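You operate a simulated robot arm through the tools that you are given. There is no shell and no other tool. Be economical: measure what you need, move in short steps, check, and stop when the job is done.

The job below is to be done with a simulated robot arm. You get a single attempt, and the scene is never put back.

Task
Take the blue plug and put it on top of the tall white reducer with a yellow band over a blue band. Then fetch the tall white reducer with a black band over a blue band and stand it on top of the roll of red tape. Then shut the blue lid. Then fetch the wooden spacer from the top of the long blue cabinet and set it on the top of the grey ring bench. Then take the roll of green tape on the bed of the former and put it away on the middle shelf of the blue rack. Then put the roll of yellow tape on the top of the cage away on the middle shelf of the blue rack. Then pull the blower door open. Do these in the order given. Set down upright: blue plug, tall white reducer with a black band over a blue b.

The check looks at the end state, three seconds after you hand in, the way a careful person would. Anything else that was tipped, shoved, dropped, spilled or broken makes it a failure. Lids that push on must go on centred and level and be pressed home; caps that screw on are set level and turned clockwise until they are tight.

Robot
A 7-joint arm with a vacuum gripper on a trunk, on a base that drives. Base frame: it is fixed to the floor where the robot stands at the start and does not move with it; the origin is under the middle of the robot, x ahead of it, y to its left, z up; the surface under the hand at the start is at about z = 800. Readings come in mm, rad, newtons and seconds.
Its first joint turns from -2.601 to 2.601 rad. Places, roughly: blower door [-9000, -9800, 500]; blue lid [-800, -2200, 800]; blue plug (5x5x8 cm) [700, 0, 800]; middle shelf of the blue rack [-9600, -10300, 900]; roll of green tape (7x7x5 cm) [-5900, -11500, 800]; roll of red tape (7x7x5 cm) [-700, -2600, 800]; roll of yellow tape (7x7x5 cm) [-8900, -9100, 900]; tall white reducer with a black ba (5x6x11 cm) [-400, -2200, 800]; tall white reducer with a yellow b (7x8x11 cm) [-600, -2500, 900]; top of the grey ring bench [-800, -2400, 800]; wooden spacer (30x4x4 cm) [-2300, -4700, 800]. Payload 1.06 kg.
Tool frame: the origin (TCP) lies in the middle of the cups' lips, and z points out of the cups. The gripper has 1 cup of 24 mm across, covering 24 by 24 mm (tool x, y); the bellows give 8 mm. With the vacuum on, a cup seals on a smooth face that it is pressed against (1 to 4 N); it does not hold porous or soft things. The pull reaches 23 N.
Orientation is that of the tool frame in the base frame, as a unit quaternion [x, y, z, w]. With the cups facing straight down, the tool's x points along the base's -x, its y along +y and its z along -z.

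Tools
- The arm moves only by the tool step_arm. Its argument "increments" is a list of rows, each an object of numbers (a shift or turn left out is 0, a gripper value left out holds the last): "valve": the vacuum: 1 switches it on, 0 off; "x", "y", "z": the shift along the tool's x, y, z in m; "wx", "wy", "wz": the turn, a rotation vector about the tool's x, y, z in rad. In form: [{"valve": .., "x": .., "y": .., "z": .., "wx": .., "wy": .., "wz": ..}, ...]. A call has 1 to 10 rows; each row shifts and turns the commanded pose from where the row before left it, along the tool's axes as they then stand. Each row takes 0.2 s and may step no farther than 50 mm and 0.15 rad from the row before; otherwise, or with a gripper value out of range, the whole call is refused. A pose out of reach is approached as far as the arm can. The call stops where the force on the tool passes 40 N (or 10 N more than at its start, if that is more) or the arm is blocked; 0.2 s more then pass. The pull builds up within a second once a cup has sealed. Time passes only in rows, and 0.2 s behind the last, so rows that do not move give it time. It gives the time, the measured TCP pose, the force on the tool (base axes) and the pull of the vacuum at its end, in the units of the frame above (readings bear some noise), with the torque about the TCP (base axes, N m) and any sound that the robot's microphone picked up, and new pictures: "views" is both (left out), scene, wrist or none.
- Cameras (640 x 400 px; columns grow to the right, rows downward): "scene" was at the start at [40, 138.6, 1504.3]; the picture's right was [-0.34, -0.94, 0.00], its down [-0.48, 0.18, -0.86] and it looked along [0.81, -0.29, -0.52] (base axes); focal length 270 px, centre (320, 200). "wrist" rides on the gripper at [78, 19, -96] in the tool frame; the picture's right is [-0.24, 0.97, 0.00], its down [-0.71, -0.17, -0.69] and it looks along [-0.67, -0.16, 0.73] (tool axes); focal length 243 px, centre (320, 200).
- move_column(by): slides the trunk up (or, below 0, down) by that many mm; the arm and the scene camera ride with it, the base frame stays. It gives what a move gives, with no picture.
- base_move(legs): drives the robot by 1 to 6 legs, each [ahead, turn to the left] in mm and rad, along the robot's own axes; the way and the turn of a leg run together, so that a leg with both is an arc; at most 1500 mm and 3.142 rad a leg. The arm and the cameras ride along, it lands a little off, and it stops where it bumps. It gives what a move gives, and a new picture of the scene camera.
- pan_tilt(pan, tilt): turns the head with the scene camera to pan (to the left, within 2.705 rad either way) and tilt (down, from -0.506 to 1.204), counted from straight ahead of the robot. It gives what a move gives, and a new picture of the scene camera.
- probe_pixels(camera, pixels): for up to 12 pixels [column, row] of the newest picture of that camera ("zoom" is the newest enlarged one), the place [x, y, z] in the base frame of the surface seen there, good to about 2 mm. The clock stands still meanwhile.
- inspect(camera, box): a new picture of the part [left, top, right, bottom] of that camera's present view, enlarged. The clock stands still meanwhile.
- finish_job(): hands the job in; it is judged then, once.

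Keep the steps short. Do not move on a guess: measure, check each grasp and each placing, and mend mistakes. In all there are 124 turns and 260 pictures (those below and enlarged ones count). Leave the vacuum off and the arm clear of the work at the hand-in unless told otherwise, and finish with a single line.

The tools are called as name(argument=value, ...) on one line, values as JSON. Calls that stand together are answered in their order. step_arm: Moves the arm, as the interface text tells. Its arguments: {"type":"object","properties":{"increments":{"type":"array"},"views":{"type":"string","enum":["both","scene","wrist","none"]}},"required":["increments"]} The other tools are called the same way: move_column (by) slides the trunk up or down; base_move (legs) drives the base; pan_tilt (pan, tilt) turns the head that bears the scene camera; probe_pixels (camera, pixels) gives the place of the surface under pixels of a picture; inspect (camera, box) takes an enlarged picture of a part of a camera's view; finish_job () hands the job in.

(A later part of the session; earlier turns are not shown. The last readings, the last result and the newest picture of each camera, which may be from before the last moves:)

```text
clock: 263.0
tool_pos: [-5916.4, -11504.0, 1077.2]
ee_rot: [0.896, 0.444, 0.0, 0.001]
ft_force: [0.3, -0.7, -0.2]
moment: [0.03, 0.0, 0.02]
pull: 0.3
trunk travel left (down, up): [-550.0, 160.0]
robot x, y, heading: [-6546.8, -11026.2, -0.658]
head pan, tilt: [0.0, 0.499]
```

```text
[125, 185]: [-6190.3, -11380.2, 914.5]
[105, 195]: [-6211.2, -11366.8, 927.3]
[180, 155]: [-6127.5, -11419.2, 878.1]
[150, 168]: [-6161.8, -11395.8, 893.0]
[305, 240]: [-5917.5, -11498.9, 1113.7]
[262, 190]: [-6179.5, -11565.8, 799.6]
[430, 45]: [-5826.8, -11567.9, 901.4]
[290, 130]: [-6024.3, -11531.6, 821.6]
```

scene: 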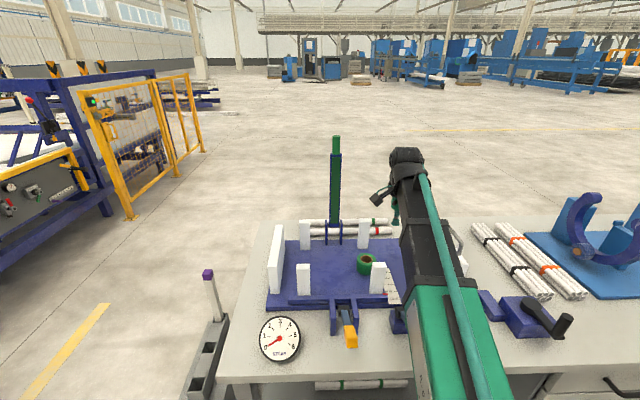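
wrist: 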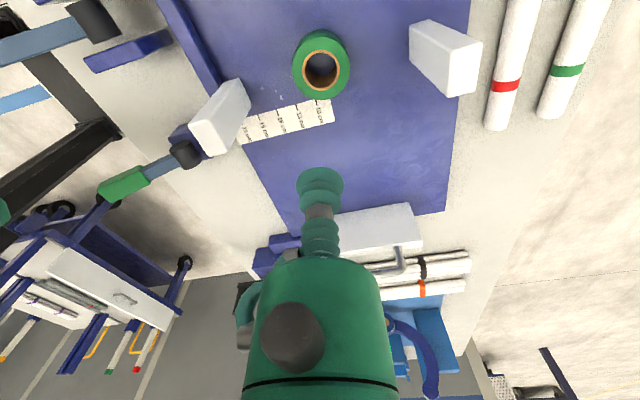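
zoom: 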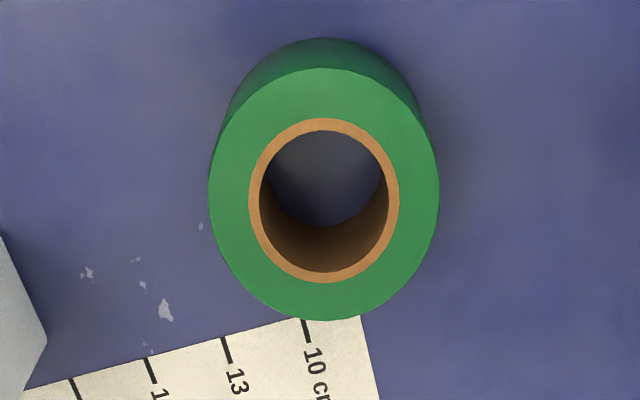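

step_arm(increments=[{"x": -0.003, "y": 0.0005}, {"z": 0.05}, {"z": 0.05}, {"z": 0.05}, {"z": 0.045}, {}], views="wrist")

```text
clock: 264.4
tool_pos: [-5914.9, -11506.2, 883.8]
ee_rot: [0.896, 0.444, 0.0, 0.001]
ft_force: [0.6, -0.3, -0.9]
moment: [-0.01, 0.01, 0.01]
pull: 0.0
trunk travel left (down, up): [-550.0, 160.0]
robot x, y, heading: [-6545.0, -11027.8, -0.657]
head pan, tilt: [0.0, 0.499]
```

wrist: 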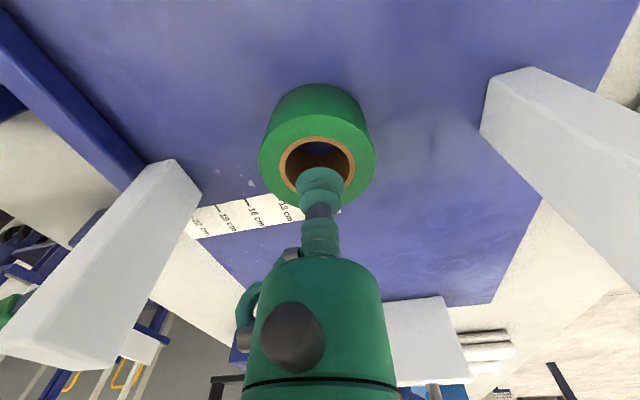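

Lower into the bore and start sliding it along the bed (tool -x).

step_arm(increments=[{"z": 0.02}, {"z": 0.018}, {"x": -0.012}, {"x": -0.015}, {"x": -0.015}, {"x": -0.015}, {}], views="wrist")

```text
clock: 265.0
tool_pos: [-5915.5, -11507.1, 857.7]
ee_rot: [0.896, 0.445, 0.002, 0.005]
ft_force: [-1.9, 2.8, 25.2]
moment: [-0.03, -0.05, 0.0]
pull: 0.0
trunk travel left (down, up): [-550.0, 160.0]
robot x, y, heading: [-6542.8, -11025.6, -0.661]
head pan, tilt: [0.0, 0.499]
stopped in row 2: the force on the tool passed its limit at 55 N (the readings are from after the stop); the commanded pose is now the measured one
```

wrist: 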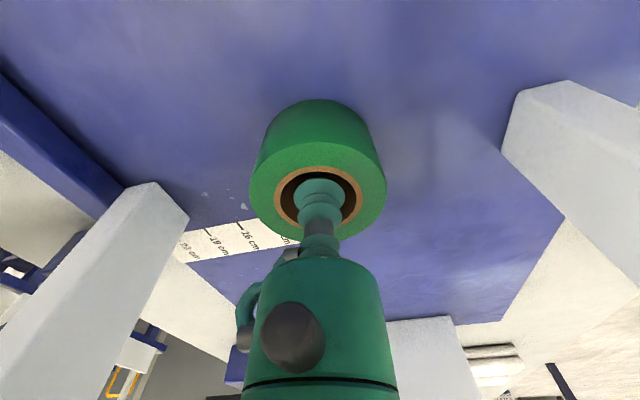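

There's firm contact in the middle of the bore at z≈858–865: the roll is effectively closed there. Ease the pressure and try the vacuum right here.

step_arm(increments=[{"valve": 1, "z": -0.002}, {}, {}, {}, {}, {}], views="none")

```text
clock: 266.4
tool_pos: [-5914.8, -11506.5, 856.8]
ee_rot: [0.895, 0.445, 0.001, 0.005]
ft_force: [-4.4, 6.1, 23.1]
moment: [-0.16, -0.09, 0.0]
pull: 23.1
trunk travel left (down, up): [-550.0, 160.0]
robot x, y, heading: [-6545.4, -11029.4, -0.661]
head pan, tilt: [0.0, 0.499]
```

Sealed (pull 23). Lift straight up.

step_arm(increments=[{"z": -0.006}, {"z": -0.01}, {"z": -0.03}, {"z": -0.045}, {"z": -0.05}, {"z": -0.05}, {"z": -0.04}, {}], views="both")

```text
clock: 268.2
tool_pos: [-5914.6, -11505.9, 1092.2]
ee_rot: [0.896, 0.444, 0.002, 0.003]
ft_force: [-0.8, 0.2, -1.0]
moment: [0.01, 0.02, 0.02]
pull: 22.8
trunk travel left (down, up): [-550.0, 160.0]
robot x, y, heading: [-6541.3, -11028.9, -0.66]
head pan, tilt: [0.0, 0.499]
```

scene: 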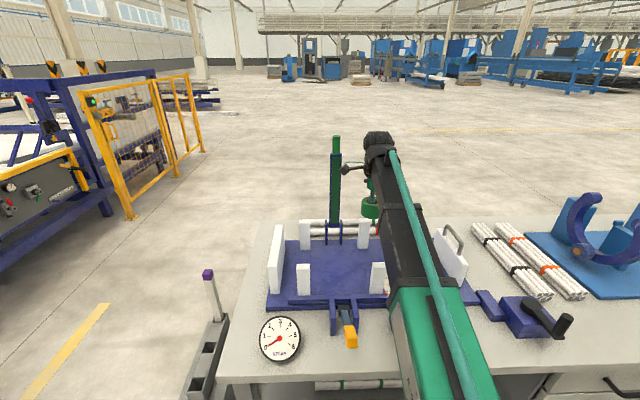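
wrist: 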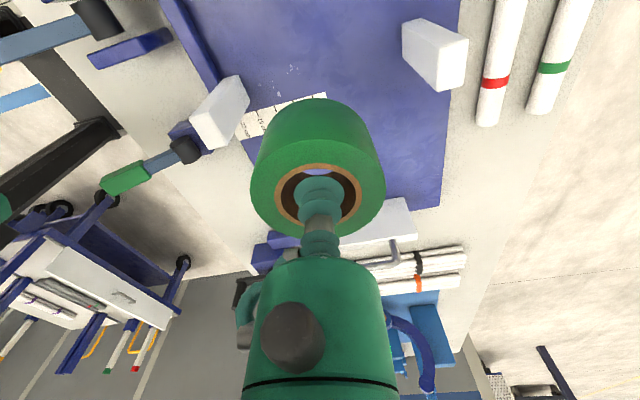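

Holding. Retract, back away from the bench, then look toward the rack.

step_arm(increments=[{"y": -0.045}, {"y": -0.045}, {"y": -0.045}, {"y": -0.045}, {}], views="none")

base_move(legs=[[-400, 0]])

pan_tilt(pan=-2.3, tilt=0.3)

```text
clock: 269.4
tool_pos: [-6055.6, -11397.3, 1089.6]
ee_rot: [0.896, 0.444, 0.001, 0.003]
ft_force: [-0.7, 0.5, -1.6]
moment: [0.02, -0.01, 0.01]
pull: 23.5
trunk travel left (down, up): [-550.0, 160.0]
robot x, y, heading: [-6549.3, -11026.4, -0.657]
head pan, tilt: [0.0, 0.499]
```

```text
clock: 271.9
tool_pos: [-6376.6, -11150.5, 1090.2]
ee_rot: [0.896, 0.444, 0.001, 0.003]
ft_force: [0.4, 0.1, -1.8]
moment: [0.0, 0.0, 0.03]
pull: 23.2
trunk travel left (down, up): [-550.0, 160.0]
robot x, y, heading: [-6862.9, -10777.3, -0.663]
head pan, tilt: [0.0, 0.499]
```

scene: 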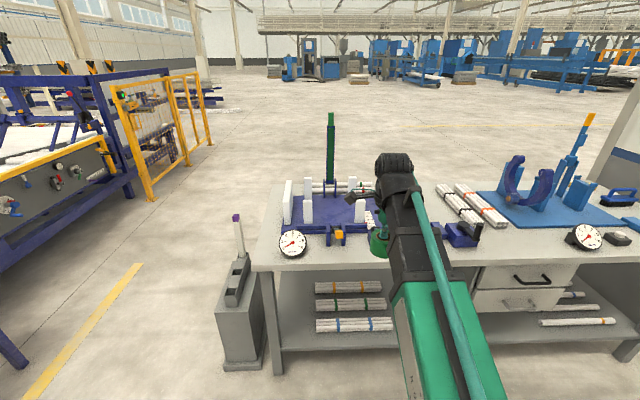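

```text
clock: 274.0
tool_pos: [-6376.3, -11150.8, 1089.7]
ee_rot: [0.896, 0.444, 0.002, 0.004]
ft_force: [0.1, -0.2, -1.6]
moment: [0.01, 0.0, -0.03]
pull: 22.7
trunk travel left (down, up): [-550.0, 160.0]
robot x, y, heading: [-6861.5, -10774.8, -0.661]
head pan, tilt: [-2.3, 0.3]
```

scene: 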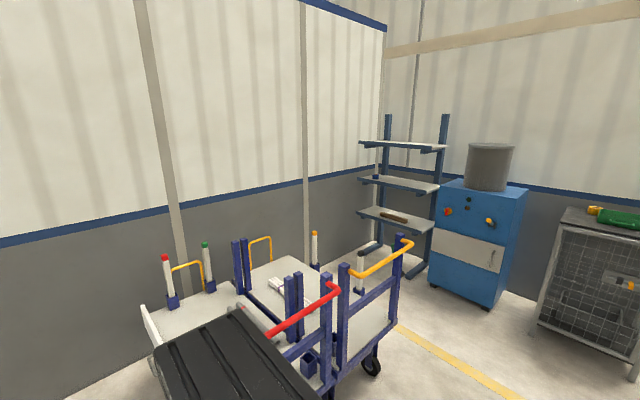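

probe_pixels(camera="scene", pixels=[[335, 290], [408, 242], [372, 372], [400, 143], [405, 183], [400, 213], [395, 218], [440, 187], [432, 228], [440, 240], [620, 217], [480, 250]])

inspect(camera="scene", box=[340, 100, 640, 300])

```text
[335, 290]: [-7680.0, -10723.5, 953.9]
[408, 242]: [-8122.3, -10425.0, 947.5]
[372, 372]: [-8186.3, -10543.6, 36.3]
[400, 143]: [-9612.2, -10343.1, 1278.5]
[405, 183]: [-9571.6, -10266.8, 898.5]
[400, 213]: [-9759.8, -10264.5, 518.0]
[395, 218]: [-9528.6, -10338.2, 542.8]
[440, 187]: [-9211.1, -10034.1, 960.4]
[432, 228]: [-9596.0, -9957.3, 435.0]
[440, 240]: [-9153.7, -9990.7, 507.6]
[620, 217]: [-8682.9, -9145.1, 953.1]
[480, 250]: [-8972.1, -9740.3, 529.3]
```

```text
2.00 times, centred on (490, 200) of scene
```

zoom: 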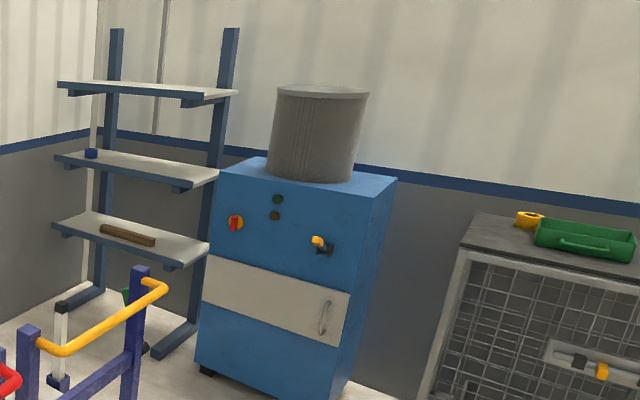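

probe_pixels(camera="zoom", pixels=[[60, 158], [185, 184], [214, 172], [105, 152], [130, 165], [160, 170], [91, 152], [62, 85], [185, 96], [232, 93], [60, 230], [180, 265]])

probe_pixels(camera="zoom", pixels=[[216, 255], [208, 280], [345, 295], [340, 340], [325, 318], [320, 250], [528, 215], [480, 218], [545, 243], [470, 250], [640, 265], [320, 300]])

```text
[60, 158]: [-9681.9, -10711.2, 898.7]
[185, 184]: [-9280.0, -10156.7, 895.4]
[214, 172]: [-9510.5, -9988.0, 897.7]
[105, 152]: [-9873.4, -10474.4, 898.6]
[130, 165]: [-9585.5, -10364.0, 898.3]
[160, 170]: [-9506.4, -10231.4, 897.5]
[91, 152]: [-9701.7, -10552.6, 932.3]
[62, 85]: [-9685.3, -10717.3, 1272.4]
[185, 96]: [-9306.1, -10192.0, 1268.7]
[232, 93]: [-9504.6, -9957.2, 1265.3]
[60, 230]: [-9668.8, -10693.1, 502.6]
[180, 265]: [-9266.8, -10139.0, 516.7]
```

```text
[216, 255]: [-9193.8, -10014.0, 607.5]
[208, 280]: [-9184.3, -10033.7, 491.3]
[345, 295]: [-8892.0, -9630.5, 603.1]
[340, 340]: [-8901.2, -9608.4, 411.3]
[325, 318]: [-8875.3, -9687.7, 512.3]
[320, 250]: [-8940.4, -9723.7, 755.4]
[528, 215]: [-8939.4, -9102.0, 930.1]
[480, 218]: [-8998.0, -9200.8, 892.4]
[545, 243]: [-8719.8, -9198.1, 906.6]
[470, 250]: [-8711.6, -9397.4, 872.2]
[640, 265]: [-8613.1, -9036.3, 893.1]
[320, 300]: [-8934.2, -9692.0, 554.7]
```

Rack: middle shelf z≈898, front edge from (-9682,-10711) to (-9280,-10157), next shelf above at ≈1268. I need to know how tall my wrist is above the cup; look at the arm.

pan_tilt(pan=-0.1, tilt=0.6)

probe_pixels(camera="scene", pixels=[[350, 100], [360, 130], [360, 165], [370, 190], [345, 180], [340, 215], [390, 240], [420, 300], [360, 150], [330, 160]])

```text
clock: 276.1
tool_pos: [-6376.0, -11151.6, 1089.6]
ee_rot: [0.896, 0.443, 0.002, 0.004]
ft_force: [0.1, -0.1, -2.9]
moment: [0.03, 0.01, -0.02]
pull: 23.1
trunk travel left (down, up): [-550.0, 160.0]
robot x, y, heading: [-6864.6, -10774.8, -0.663]
head pan, tilt: [-0.099, 0.6]
```

scene: 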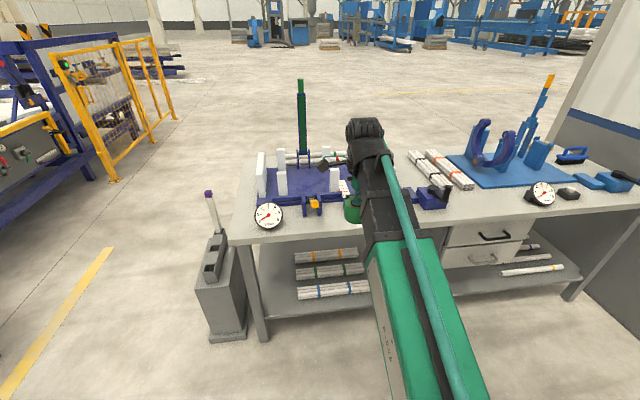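

```text
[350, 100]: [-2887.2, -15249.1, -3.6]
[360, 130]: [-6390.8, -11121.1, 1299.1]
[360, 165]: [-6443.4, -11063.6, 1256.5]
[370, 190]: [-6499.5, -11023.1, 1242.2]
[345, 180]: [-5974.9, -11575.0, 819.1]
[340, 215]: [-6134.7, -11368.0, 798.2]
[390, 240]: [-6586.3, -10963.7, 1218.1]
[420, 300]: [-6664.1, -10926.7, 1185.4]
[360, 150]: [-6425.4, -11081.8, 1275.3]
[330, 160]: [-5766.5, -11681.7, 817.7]
```

Wrist top is ~210 mm above the cup, so the shelf gap suffices. Reverse into the aisle, then turn to run toward the rack.

base_move(legs=[[0, -0.099], [-1500, 0], [-158, 0], [0, -1.435]])

pan_tilt(pan=-0.4, tilt=0.35)

```text
clock: 288.6
tool_pos: [-8431.6, -10142.4, 1089.0]
ee_rot: [0.949, -0.316, -0.001, 0.003]
ft_force: [-0.4, -0.2, -0.2]
moment: [-0.03, -0.02, 0.01]
pull: 22.5
trunk travel left (down, up): [-550.0, 160.0]
robot x, y, heading: [-8065.6, -9649.8, -2.226]
head pan, tilt: [-0.099, 0.6]
```

scene: 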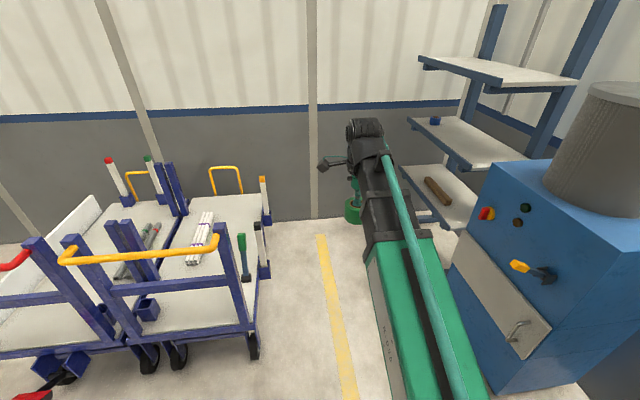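

```text
clock: 289.4
tool_pos: [-8431.1, -10142.0, 1088.8]
ee_rot: [0.948, -0.317, -0.001, 0.003]
ft_force: [-0.8, 0.6, -1.0]
moment: [0.02, -0.03, -0.02]
pull: 23.2
trunk travel left (down, up): [-550.0, 160.0]
robot x, y, heading: [-8061.9, -9649.7, -2.225]
head pan, tilt: [-0.4, 0.351]
```

scene: 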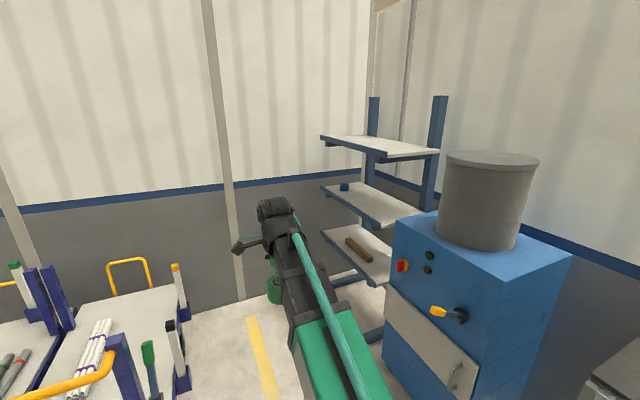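

Drive 1.03 m along and turn right 1.0 rad toward the rack.

base_move(legs=[[1030, 0], [0, -1.0]])

pan_tilt(pan=-0.05, tilt=0.5)

```text
clock: 296.5
tool_pos: [-9282.7, -10667.7, 1090.2]
ee_rot: [0.807, -0.591, -0.001, 0.003]
ft_force: [-0.1, -0.1, -1.7]
moment: [0.01, -0.03, 0.02]
pull: 22.3
trunk travel left (down, up): [-550.0, 160.0]
robot x, y, heading: [-8698.6, -10479.4, -2.842]
head pan, tilt: [-0.4, 0.351]
stopped in leg 2: the robot was blocked; the commanded pose is now the measured one
```

scene: 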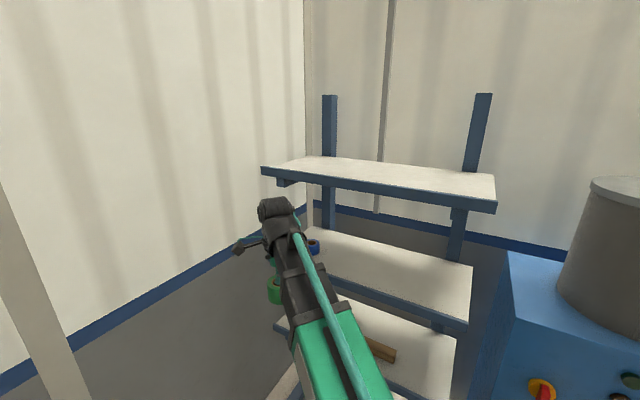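

```text
clock: 297.3
tool_pos: [-9282.3, -10667.3, 1089.4]
ee_rot: [0.807, -0.59, -0.001, 0.003]
ft_force: [-0.4, 0.5, -1.6]
moment: [-0.01, -0.01, -0.01]
pull: 22.7
trunk travel left (down, up): [-550.0, 160.0]
robot x, y, heading: [-8694.8, -10482.5, -2.836]
head pan, tilt: [-0.051, 0.499]
```

scene: 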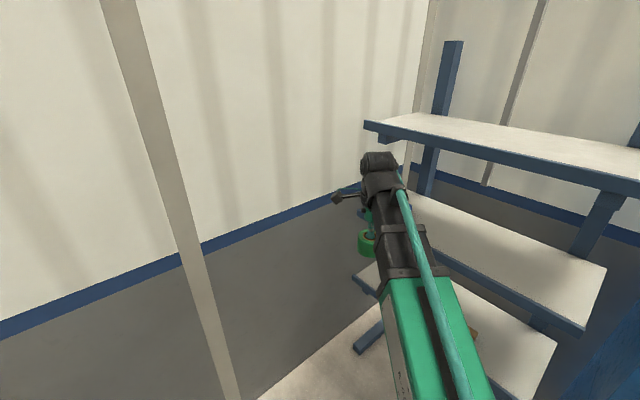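

The turn was blocked, probably the base's rear against the cart. Look back there.

pan_tilt(pan=2.7, tilt=0.8)

```text
clock: 299.7
tool_pos: [-9282.9, -10667.2, 1089.1]
ee_rot: [0.807, -0.59, -0.002, 0.003]
ft_force: [0.1, 0.7, -2.2]
moment: [0.05, -0.01, -0.01]
pull: 22.7
trunk travel left (down, up): [-550.0, 160.0]
robot x, y, heading: [-8694.9, -10479.6, -2.842]
head pan, tilt: [2.7, 0.799]
```

scene: 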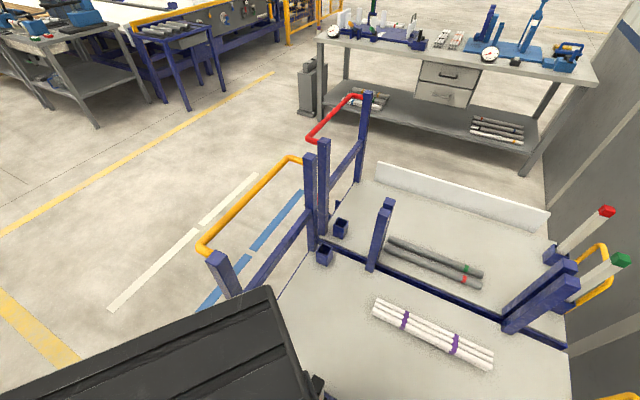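

probe_pixels(camera="scene", pixels=[[218, 258], [203, 248], [297, 160], [310, 158], [345, 98], [325, 390], [285, 310], [265, 292], [220, 285], [375, 265]])

```text
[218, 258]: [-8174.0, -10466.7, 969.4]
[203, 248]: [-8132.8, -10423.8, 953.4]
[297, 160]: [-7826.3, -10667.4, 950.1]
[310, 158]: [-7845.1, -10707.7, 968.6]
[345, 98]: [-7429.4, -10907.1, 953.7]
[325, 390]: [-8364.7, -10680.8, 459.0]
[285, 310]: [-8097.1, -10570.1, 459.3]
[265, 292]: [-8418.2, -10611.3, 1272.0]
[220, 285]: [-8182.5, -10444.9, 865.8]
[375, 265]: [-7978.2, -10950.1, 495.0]
```

The cart's deck edge is at my rear corner; it seems unmoved. Ease 130 mm forward away from it; the arm alone can reach the shelf from there.

base_move(legs=[[130, 0]])

pan_tilt(pan=-0.3, tilt=0.55)

```text
clock: 301.0
tool_pos: [-9407.4, -10706.3, 1090.8]
ee_rot: [0.807, -0.59, -0.003, 0.003]
ft_force: [-0.7, -0.6, -1.9]
moment: [0.02, 0.0, 0.03]
pull: 23.1
trunk travel left (down, up): [-550.0, 160.0]
robot x, y, heading: [-8820.1, -10517.1, -2.836]
head pan, tilt: [2.7, 0.799]
```

scene: 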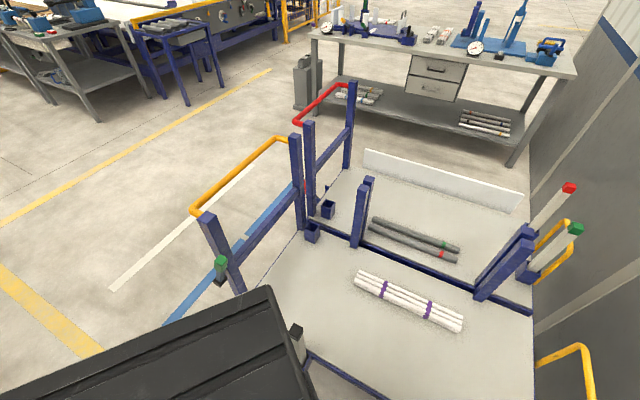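

```text
clock: 303.6
tool_pos: [-9406.0, -10706.1, 1090.1]
ee_rot: [0.807, -0.59, -0.002, 0.003]
ft_force: [-1.0, 0.0, -1.6]
moment: [0.01, 0.01, -0.01]
pull: 22.9
trunk travel left (down, up): [-550.0, 160.0]
robot x, y, heading: [-8825.6, -10515.7, -2.841]
head pan, tilt: [-0.3, 0.55]
```

scene: 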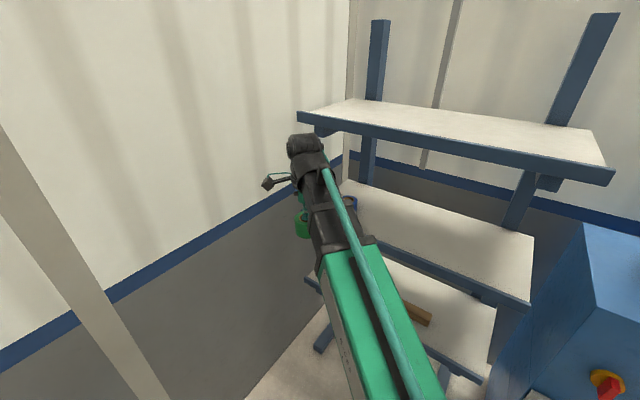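

Lower to z≈965 in front of the rack, move sideways to a free stretch of the middle shelf.

step_arm(increments=[{"z": 0.042}, {"z": 0.042}, {"z": 0.041}, {"x": -0.042, "y": -0.0259}, {"x": -0.042, "y": -0.0259}, {"x": -0.042, "y": -0.0259}, {"x": -0.042, "y": -0.0259}, {"x": -0.042, "y": -0.0259}, {}], views="both")

```text
clock: 305.6
tool_pos: [-9348.9, -10462.4, 964.8]
ee_rot: [0.808, -0.589, -0.002, 0.002]
ft_force: [-0.4, 0.1, -0.6]
moment: [-0.01, 0.0, 0.01]
pull: 22.9
trunk travel left (down, up): [-550.0, 160.0]
robot x, y, heading: [-8823.3, -10518.9, -2.842]
head pan, tilt: [-0.3, 0.55]
```

scene: 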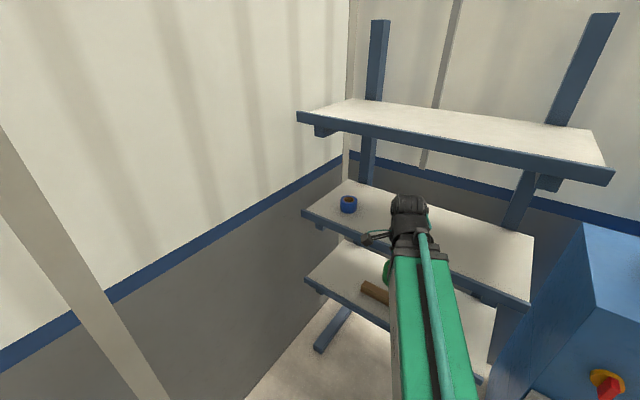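
wrist: 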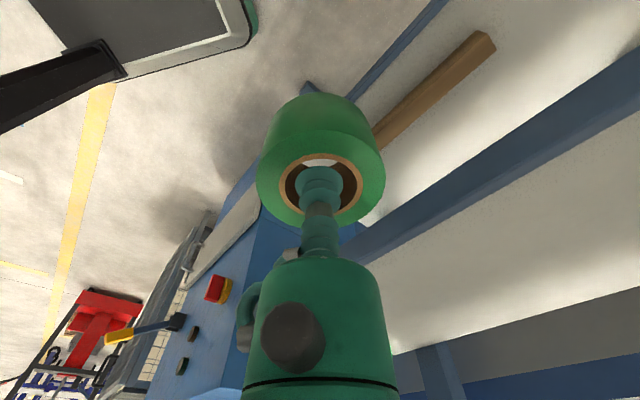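

probe_pixels(camera="scene", pixels=[[440, 137], [440, 150], [440, 145], [322, 132], [550, 183], [460, 270], [460, 282], [348, 198], [480, 250], [300, 116], [612, 178]])

```text
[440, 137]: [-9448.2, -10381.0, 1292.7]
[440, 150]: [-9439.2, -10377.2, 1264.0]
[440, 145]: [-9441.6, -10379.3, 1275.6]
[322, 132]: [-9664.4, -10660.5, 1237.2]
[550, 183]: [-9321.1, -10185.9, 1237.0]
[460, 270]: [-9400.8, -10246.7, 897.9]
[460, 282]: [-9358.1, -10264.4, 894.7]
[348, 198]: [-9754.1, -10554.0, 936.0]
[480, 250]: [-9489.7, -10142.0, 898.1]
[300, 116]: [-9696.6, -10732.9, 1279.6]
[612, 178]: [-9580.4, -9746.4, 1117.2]
```

Slide in over the shelf.

step_arm(increments=[{"x": -0.0361, "y": 0.0267}, {"x": -0.0361, "y": 0.0267}, {"x": -0.0361, "y": 0.0267}, {"x": -0.0361, "y": 0.0267}, {"x": -0.0361, "y": 0.0267}, {}], views="both")

```text
clock: 307.0
tool_pos: [-9534.2, -10337.5, 967.8]
ee_rot: [0.808, -0.59, -0.002, 0.003]
ft_force: [0.3, -0.3, -0.6]
moment: [-0.02, -0.01, -0.03]
pull: 22.8
trunk travel left (down, up): [-550.0, 160.0]
robot x, y, heading: [-8821.9, -10517.6, -2.841]
head pan, tilt: [-0.3, 0.55]
```

scene: 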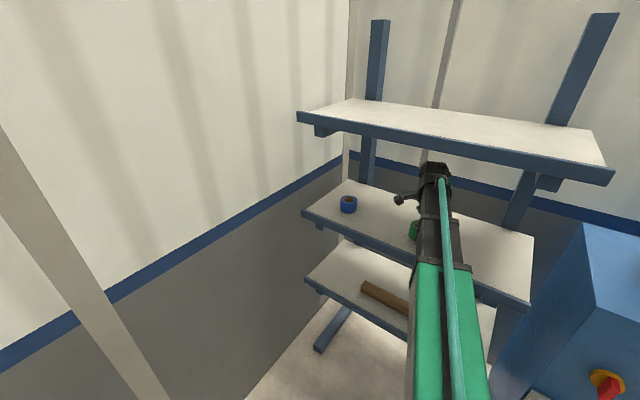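
wrist: 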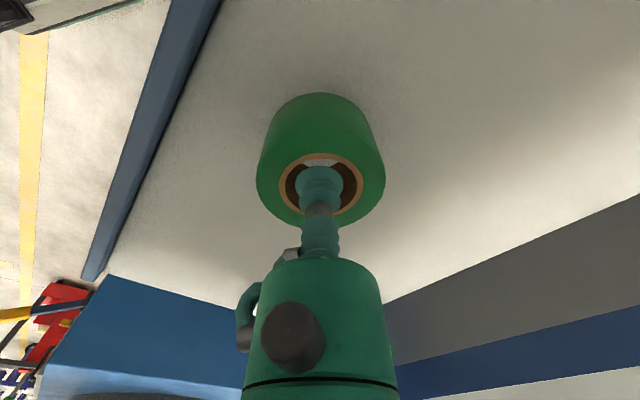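

step_arm(increments=[{"z": 0.012}, {"z": 0.006}, {"z": 0.004}, {"z": 0.003}, {}], views="none")

```text
clock: 308.2
tool_pos: [-9529.9, -10336.2, 940.1]
ee_rot: [0.808, -0.589, -0.003, 0.004]
ft_force: [-6.4, 0.4, 17.1]
moment: [0.02, 0.01, 0.03]
pull: 23.0
trunk travel left (down, up): [-550.0, 160.0]
robot x, y, heading: [-8821.2, -10518.9, -2.844]
head pan, tilt: [-0.3, 0.55]
```

Set down (17 N contact). Release, rise 45 mm, and back out of the shelf.

step_arm(increments=[{"valve": 0, "z": -0.002}, {}, {}, {}, {"z": -0.01}, {"z": -0.025}, {"z": -0.02}, {}], views="wrist")

step_arm(increments=[{"x": 0.0361, "y": -0.0267}, {"x": 0.0361, "y": -0.0267}, {"x": 0.0361, "y": -0.0267}, {"x": 0.0361, "y": -0.0267}, {"x": 0.0361, "y": -0.0267}, {"x": 0.02, "y": -0.014}, {}], views="both")

```text
clock: 310.0
tool_pos: [-9530.5, -10335.9, 996.4]
ee_rot: [0.808, -0.59, -0.002, 0.003]
ft_force: [0.2, 0.0, -0.8]
moment: [0.0, 0.01, -0.02]
pull: 0.1
trunk travel left (down, up): [-550.0, 160.0]
robot x, y, heading: [-8825.7, -10518.2, -2.84]
head pan, tilt: [-0.3, 0.55]
```

wrist: 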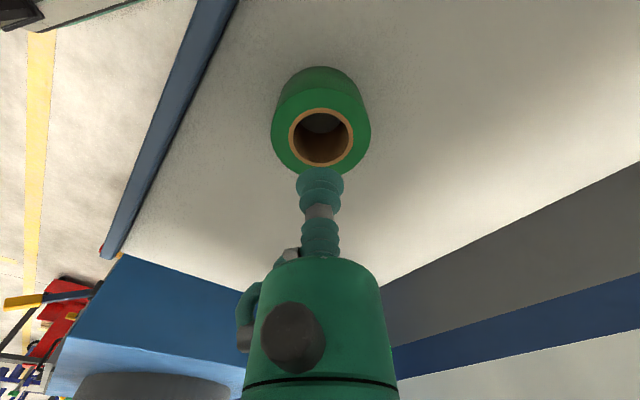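

```text
clock: 311.6
tool_pos: [-9335.9, -10479.5, 998.8]
ee_rot: [0.808, -0.59, -0.001, 0.002]
ft_force: [-0.1, 1.2, 0.8]
moment: [0.01, 0.01, 0.02]
pull: 0.0
out of reach, approached as far as the arm can: row 6
trunk travel left (down, up): [-550.0, 160.0]
robot x, y, heading: [-8824.5, -10518.8, -2.84]
head pan, tilt: [-0.3, 0.55]
```

scene: 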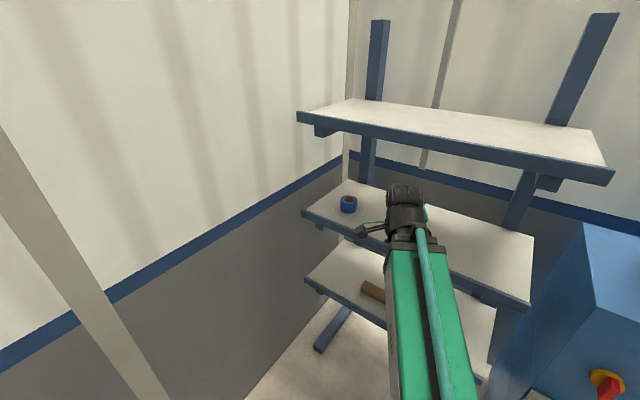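
wrist: 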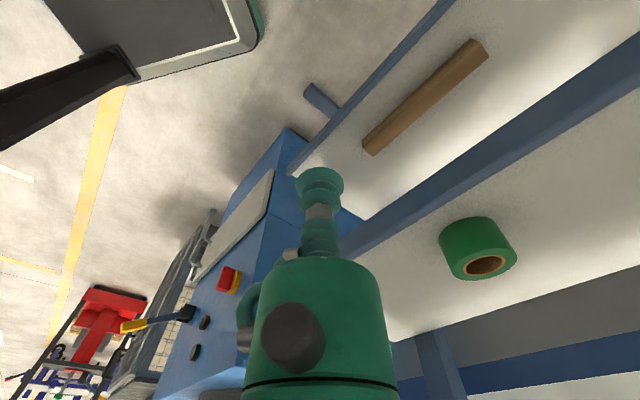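

Green roll is on the middle shelf. Raise the arm, turn back along the aisle and reverse to face the cage.

step_arm(increments=[{"z": -0.05}, {"z": -0.05}, {}], views="none")

base_move(legs=[[0, 0.645], [-1080, 0], [0, -1.571]])

pan_tilt(pan=0.15, tilt=0.55)

```text
clock: 312.4
tool_pos: [-9334.5, -10478.9, 1088.1]
ee_rot: [0.807, -0.59, -0.005, 0.005]
ft_force: [0.2, -0.5, -0.3]
moment: [0.02, -0.02, -0.03]
pull: 0.1
out of reach, approached as far as the arm can: row 2
trunk travel left (down, up): [-550.0, 160.0]
robot x, y, heading: [-8820.1, -10522.2, -2.842]
head pan, tilt: [-0.3, 0.55]
```

```text
clock: 323.4
tool_pos: [-8489.0, -9223.6, 1087.3]
ee_rot: [-0.473, 0.881, 0.006, -0.001]
ft_force: [-0.5, -0.5, 0.3]
moment: [0.0, -0.01, 0.01]
pull: 0.0
trunk travel left (down, up): [-550.0, 160.0]
robot x, y, heading: [-8195.0, -9647.6, 2.546]
head pan, tilt: [-0.3, 0.55]
```

scene: 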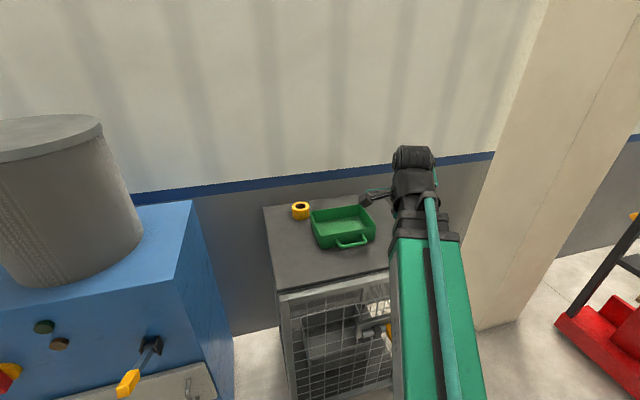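

```text
clock: 324.3
tool_pos: [-8489.3, -9223.7, 1088.3]
ee_rot: [-0.472, 0.881, 0.006, -0.002]
ft_force: [0.8, -0.5, -0.2]
moment: [-0.02, 0.0, -0.04]
pull: 0.0
trunk travel left (down, up): [-550.0, 160.0]
robot x, y, heading: [-8197.7, -9649.2, 2.542]
head pan, tilt: [0.15, 0.55]
```

scene: 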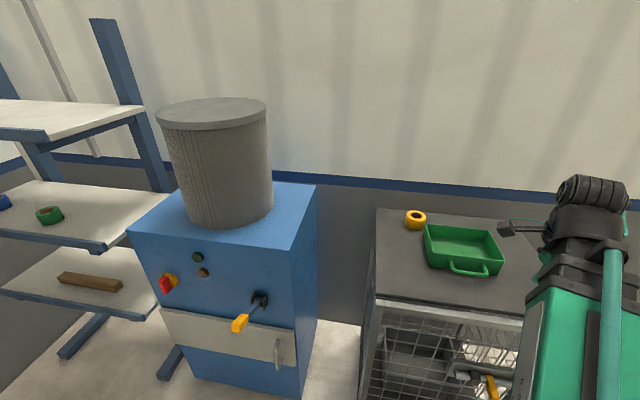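

inspect(camera="scene", box=[370, 190, 470, 260])

probe_pixels(camera="scene", pixels=[[416, 213], [407, 214], [425, 215], [416, 210], [417, 220], [378, 290], [520, 310], [427, 228], [490, 232], [382, 212]])

```text
5.71 times, centred on (420, 225) of scene
```

zoom: 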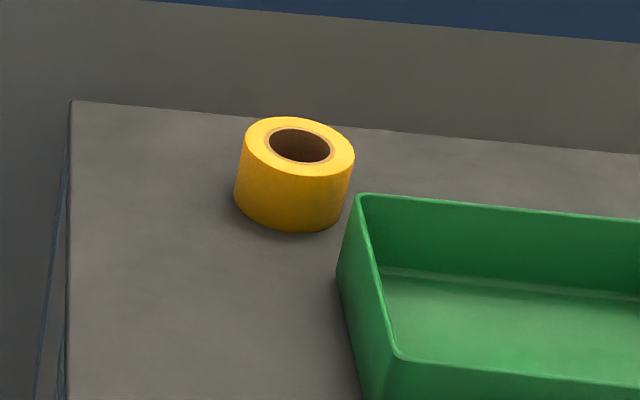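

```text
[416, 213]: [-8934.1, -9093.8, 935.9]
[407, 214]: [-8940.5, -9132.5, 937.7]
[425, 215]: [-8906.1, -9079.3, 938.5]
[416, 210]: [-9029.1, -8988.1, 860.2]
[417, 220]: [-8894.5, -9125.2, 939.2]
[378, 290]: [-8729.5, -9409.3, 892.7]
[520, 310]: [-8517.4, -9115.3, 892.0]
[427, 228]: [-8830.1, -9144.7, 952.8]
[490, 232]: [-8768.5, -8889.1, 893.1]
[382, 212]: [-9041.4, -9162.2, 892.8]
```

probe_pixels(camera="zoom", pixels=[[246, 140], [352, 155], [298, 119], [295, 174], [266, 143], [334, 150], [362, 198], [395, 355], [345, 280]])

```text
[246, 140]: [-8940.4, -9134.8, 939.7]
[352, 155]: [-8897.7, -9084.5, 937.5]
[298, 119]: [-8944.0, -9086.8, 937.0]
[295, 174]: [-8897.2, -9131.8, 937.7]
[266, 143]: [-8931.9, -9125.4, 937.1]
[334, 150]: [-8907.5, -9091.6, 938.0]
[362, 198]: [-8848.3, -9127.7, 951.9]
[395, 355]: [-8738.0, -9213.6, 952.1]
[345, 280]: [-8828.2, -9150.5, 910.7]
```

Yellow roll centre (-8919.7,-9109.2), top z 938; reachable from here (902 mm). Move over it.

step_arm(increments=[{"x": 0.01426, "y": 0.04222}, {"x": 0.01426, "y": 0.04222}, {"x": 0.01426, "y": 0.04222}, {"x": 0.01426, "y": 0.04222}, {"x": 0.01426, "y": 0.04222}, {"x": 0.01426, "y": 0.04222}, {"x": 0.01426, "y": 0.04222}, {"x": 0.01426, "y": 0.04222}, {"x": 0.01426, "y": 0.04222}, {"x": 0.01426, "y": 0.04222}], views="none")

step_arm(increments=[{"z": 0.05}, {"z": 0.05}, {}, {}], views="wrist")

```text
clock: 326.5
tool_pos: [-8923.1, -9107.4, 1092.7]
ee_rot: [-0.473, 0.881, 0.006, -0.001]
ft_force: [0.0, -0.3, 0.3]
moment: [0.02, 0.0, 0.01]
pull: 0.1
trunk travel left (down, up): [-550.0, 160.0]
robot x, y, heading: [-8200.9, -9648.7, 2.548]
head pan, tilt: [0.15, 0.55]
```

```text
clock: 327.5
tool_pos: [-8920.9, -9108.4, 993.1]
ee_rot: [-0.472, 0.881, 0.006, -0.001]
ft_force: [-0.7, -0.2, -0.1]
moment: [0.04, 0.01, -0.01]
pull: 0.1
trunk travel left (down, up): [-550.0, 160.0]
robot x, y, heading: [-8198.7, -9647.9, 2.546]
head pan, tilt: [0.15, 0.55]
```

wrist: 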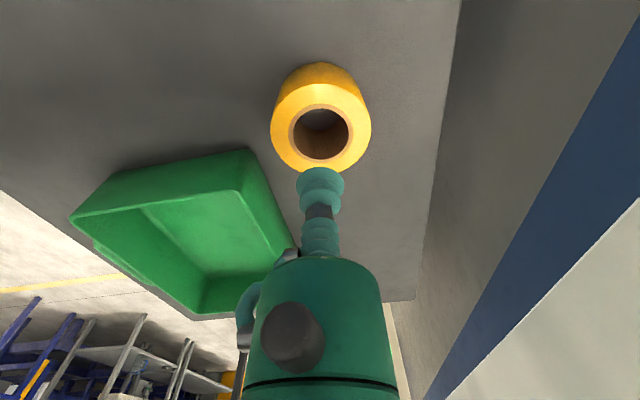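

step_arm(increments=[{"z": 0.04}, {"valve": 1, "z": 0.012}, {"z": 0.004}, {"z": 0.003}, {}, {}, {}], views="wrist")

```text
clock: 329.1
tool_pos: [-8919.8, -9107.4, 935.8]
ee_rot: [-0.472, 0.882, 0.006, -0.002]
ft_force: [-2.7, 4.9, 14.5]
moment: [-0.07, -0.06, 0.01]
pull: 22.7
trunk travel left (down, up): [-550.0, 160.0]
robot x, y, heading: [-8203.2, -9648.4, 2.545]
head pan, tilt: [0.15, 0.55]
```

wrist: 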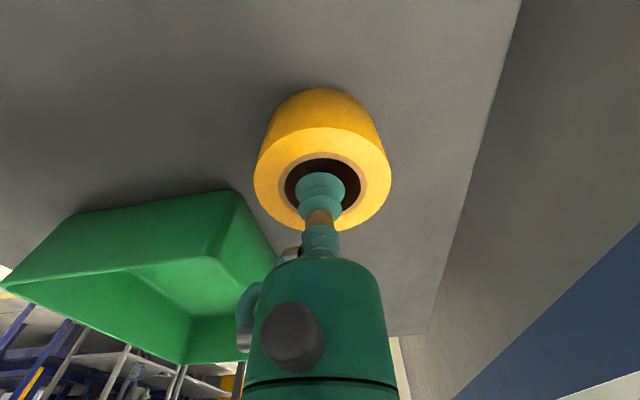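

Sealed. Lift, retract toward the robot.

step_arm(increments=[{"z": -0.005}, {"z": -0.02}, {"z": -0.045}, {"z": -0.045}, {"z": -0.04}, {"y": -0.048}, {"y": -0.048}, {"y": -0.048}, {"y": -0.048}, {}], views="none")

step_arm(increments=[{"x": 0.008, "y": -0.048}, {"x": 0.008, "y": -0.048}, {}], views="both")

```text
clock: 331.3
tool_pos: [-8757.8, -9217.4, 1086.1]
ee_rot: [-0.472, 0.882, 0.007, -0.002]
ft_force: [-0.9, -0.1, -1.4]
moment: [0.0, 0.02, 0.01]
pull: 22.8
trunk travel left (down, up): [-550.0, 160.0]
robot x, y, heading: [-8199.7, -9649.1, 2.546]
head pan, tilt: [0.15, 0.55]
```

```text
clock: 332.1
tool_pos: [-8690.1, -9280.2, 1081.6]
ee_rot: [-0.473, 0.881, 0.006, 0.0]
ft_force: [0.3, -0.6, -1.4]
moment: [0.0, 0.0, 0.03]
pull: 23.3
trunk travel left (down, up): [-550.0, 160.0]
robot x, y, heading: [-8200.4, -9648.8, 2.548]
head pan, tilt: [0.15, 0.55]
```

scene: 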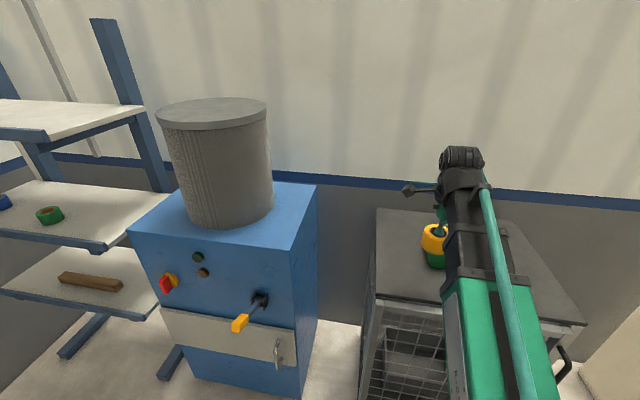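
wrist: 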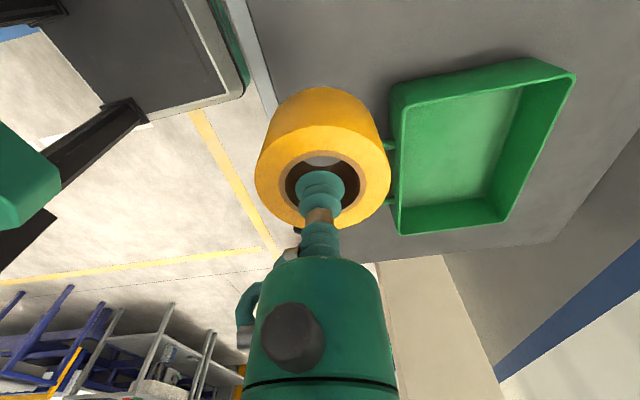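

base_move(legs=[[0, 1.539], [826, 0]])

pan_tilt(pan=-0.9, tilt=0.5)

```text
clock: 340.2
tool_pos: [-9080.6, -10767.1, 1082.2]
ee_rot: [0.95, -0.314, -0.004, 0.006]
ft_force: [0.2, 0.4, -0.9]
moment: [0.02, 0.04, -0.01]
pull: 22.7
trunk travel left (down, up): [-550.0, 160.0]
robot x, y, heading: [-8690.5, -10296.6, -2.211]
head pan, tilt: [0.15, 0.55]
```

scene: 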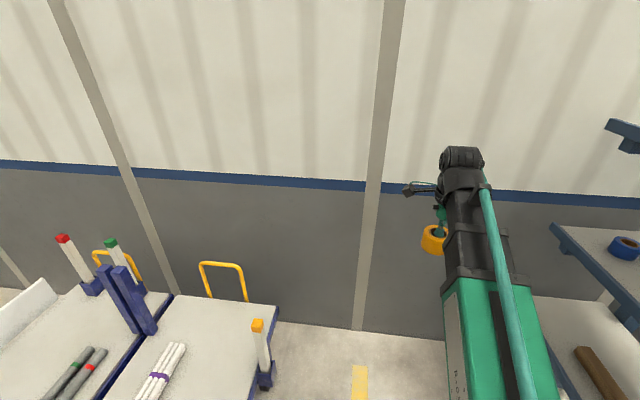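

```text
clock: 341.5
tool_pos: [-9080.2, -10767.1, 1081.7]
ee_rot: [0.95, -0.313, -0.003, 0.005]
ft_force: [0.4, 0.2, -1.9]
moment: [0.0, -0.01, -0.04]
pull: 22.9
trunk travel left (down, up): [-550.0, 160.0]
robot x, y, heading: [-8685.1, -10295.9, -2.22]
head pan, tilt: [-0.901, 0.499]
```

scene: 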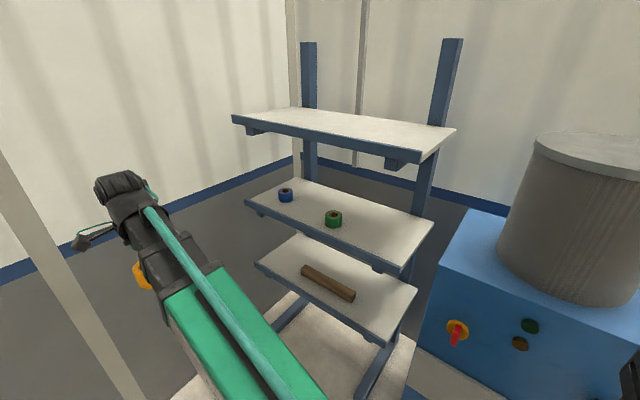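

Lower to z≈968 and swing to in front of the shelf's free right part.

step_arm(increments=[{"z": 0.04}, {"z": 0.04}, {"z": 0.034}, {"x": -0.045, "y": 0.0}, {"x": -0.045, "y": -0.01}, {"x": -0.045, "y": -0.02}, {"x": -0.043, "y": -0.022}, {"x": -0.04, "y": -0.029}, {"x": -0.04, "y": -0.029}, {}], views="none")

step_arm(increments=[{"x": -0.035, "y": -0.033}, {"x": -0.035, "y": -0.033}, {"x": -0.034, "y": -0.034}, {"x": -0.03, "y": -0.022}, {}], views="both")

```text
clock: 343.7
tool_pos: [-9225.7, -10526.0, 965.0]
ee_rot: [0.95, -0.313, -0.003, 0.005]
ft_force: [-0.9, -0.7, -0.3]
moment: [0.03, -0.02, 0.02]
pull: 22.9
trunk travel left (down, up): [-550.0, 160.0]
robot x, y, heading: [-8688.2, -10294.0, -2.216]
head pan, tilt: [-0.901, 0.499]
```

```text
clock: 344.9
tool_pos: [-9259.2, -10348.6, 967.4]
ee_rot: [0.949, -0.314, -0.003, 0.005]
ft_force: [0.0, -0.7, -2.1]
moment: [0.01, -0.01, 0.0]
pull: 22.7
trunk travel left (down, up): [-550.0, 160.0]
robot x, y, heading: [-8683.8, -10293.4, -2.214]
head pan, tilt: [-0.901, 0.499]
```

scene: 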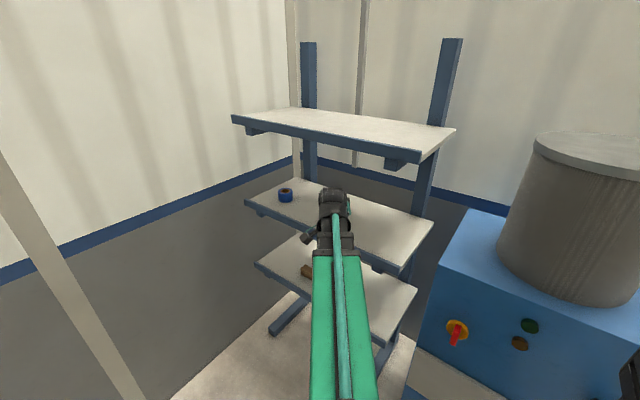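
wrist: 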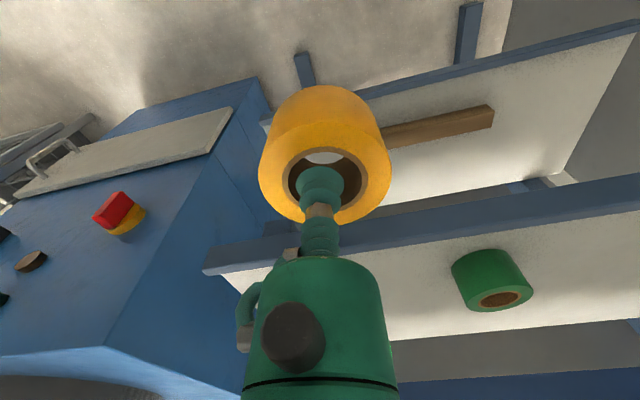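

step_arm(increments=[{"x": -0.045}, {"x": -0.045}, {"x": -0.045}, {"x": -0.045}, {"x": -0.045}, {}], views="both")

```text
clock: 346.3
tool_pos: [-9437.8, -10218.0, 968.9]
ee_rot: [0.95, -0.313, -0.003, 0.005]
ft_force: [-1.6, 0.6, -0.8]
moment: [0.02, -0.03, -0.01]
pull: 22.8
trunk travel left (down, up): [-550.0, 160.0]
robot x, y, heading: [-8688.7, -10294.4, -2.219]
head pan, tilt: [-0.901, 0.499]
```

scene: 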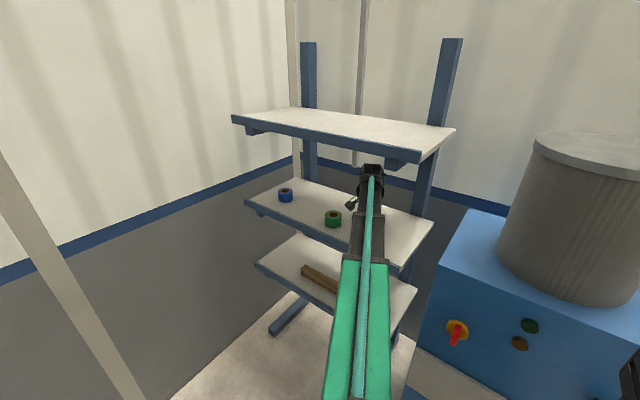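
wrist: 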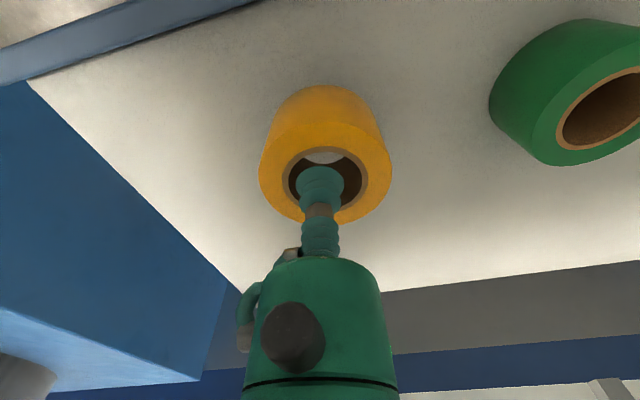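

step_arm(increments=[{"z": 0.015}, {"z": 0.006}, {"z": 0.004}, {"z": 0.002}, {}], views="none")

```text
clock: 347.5
tool_pos: [-9437.5, -10215.5, 940.8]
ee_rot: [0.95, -0.313, -0.004, 0.006]
ft_force: [-1.2, -5.0, 16.1]
moment: [0.08, -0.06, 0.01]
pull: 23.1
trunk travel left (down, up): [-550.0, 160.0]
robot x, y, heading: [-8687.8, -10295.3, -2.216]
head pan, tilt: [-0.901, 0.499]
```

step_arm(increments=[{"valve": 0, "z": -0.002}, {}, {}, {}, {"z": -0.01}, {"z": -0.025}, {"z": -0.02}, {"x": 0.045}, {"x": 0.045}, {"x": 0.045}], views="none")

step_arm(increments=[{"x": 0.045}, {"x": 0.045}, {"x": 0.02, "y": 0.03}, {"x": 0.02, "y": 0.03}, {"x": 0.03, "y": 0.03}, {}], views="both")

```text
clock: 349.7
tool_pos: [-9332.8, -10296.8, 996.2]
ee_rot: [0.95, -0.313, -0.004, 0.007]
ft_force: [-0.3, 0.6, 0.1]
moment: [0.0, 0.0, 0.01]
pull: 0.1
trunk travel left (down, up): [-550.0, 160.0]
robot x, y, heading: [-8685.5, -10296.3, -2.217]
head pan, tilt: [-0.901, 0.499]
```

```text
clock: 351.1
tool_pos: [-9253.0, -10460.0, 999.5]
ee_rot: [0.949, -0.314, -0.004, 0.006]
ft_force: [0.2, -0.1, 0.7]
moment: [0.02, -0.03, -0.03]
pull: 0.0
trunk travel left (down, up): [-550.0, 160.0]
robot x, y, heading: [-8688.3, -10294.9, -2.219]
head pan, tilt: [-0.901, 0.499]
```

scene: 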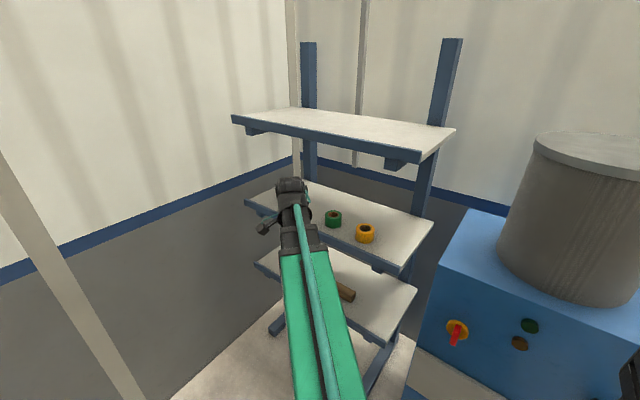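
wrist: 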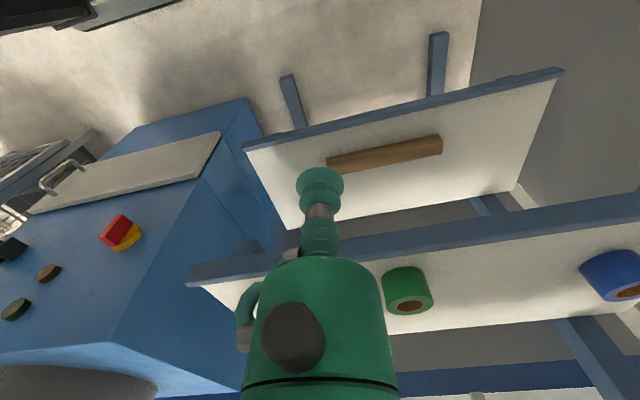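

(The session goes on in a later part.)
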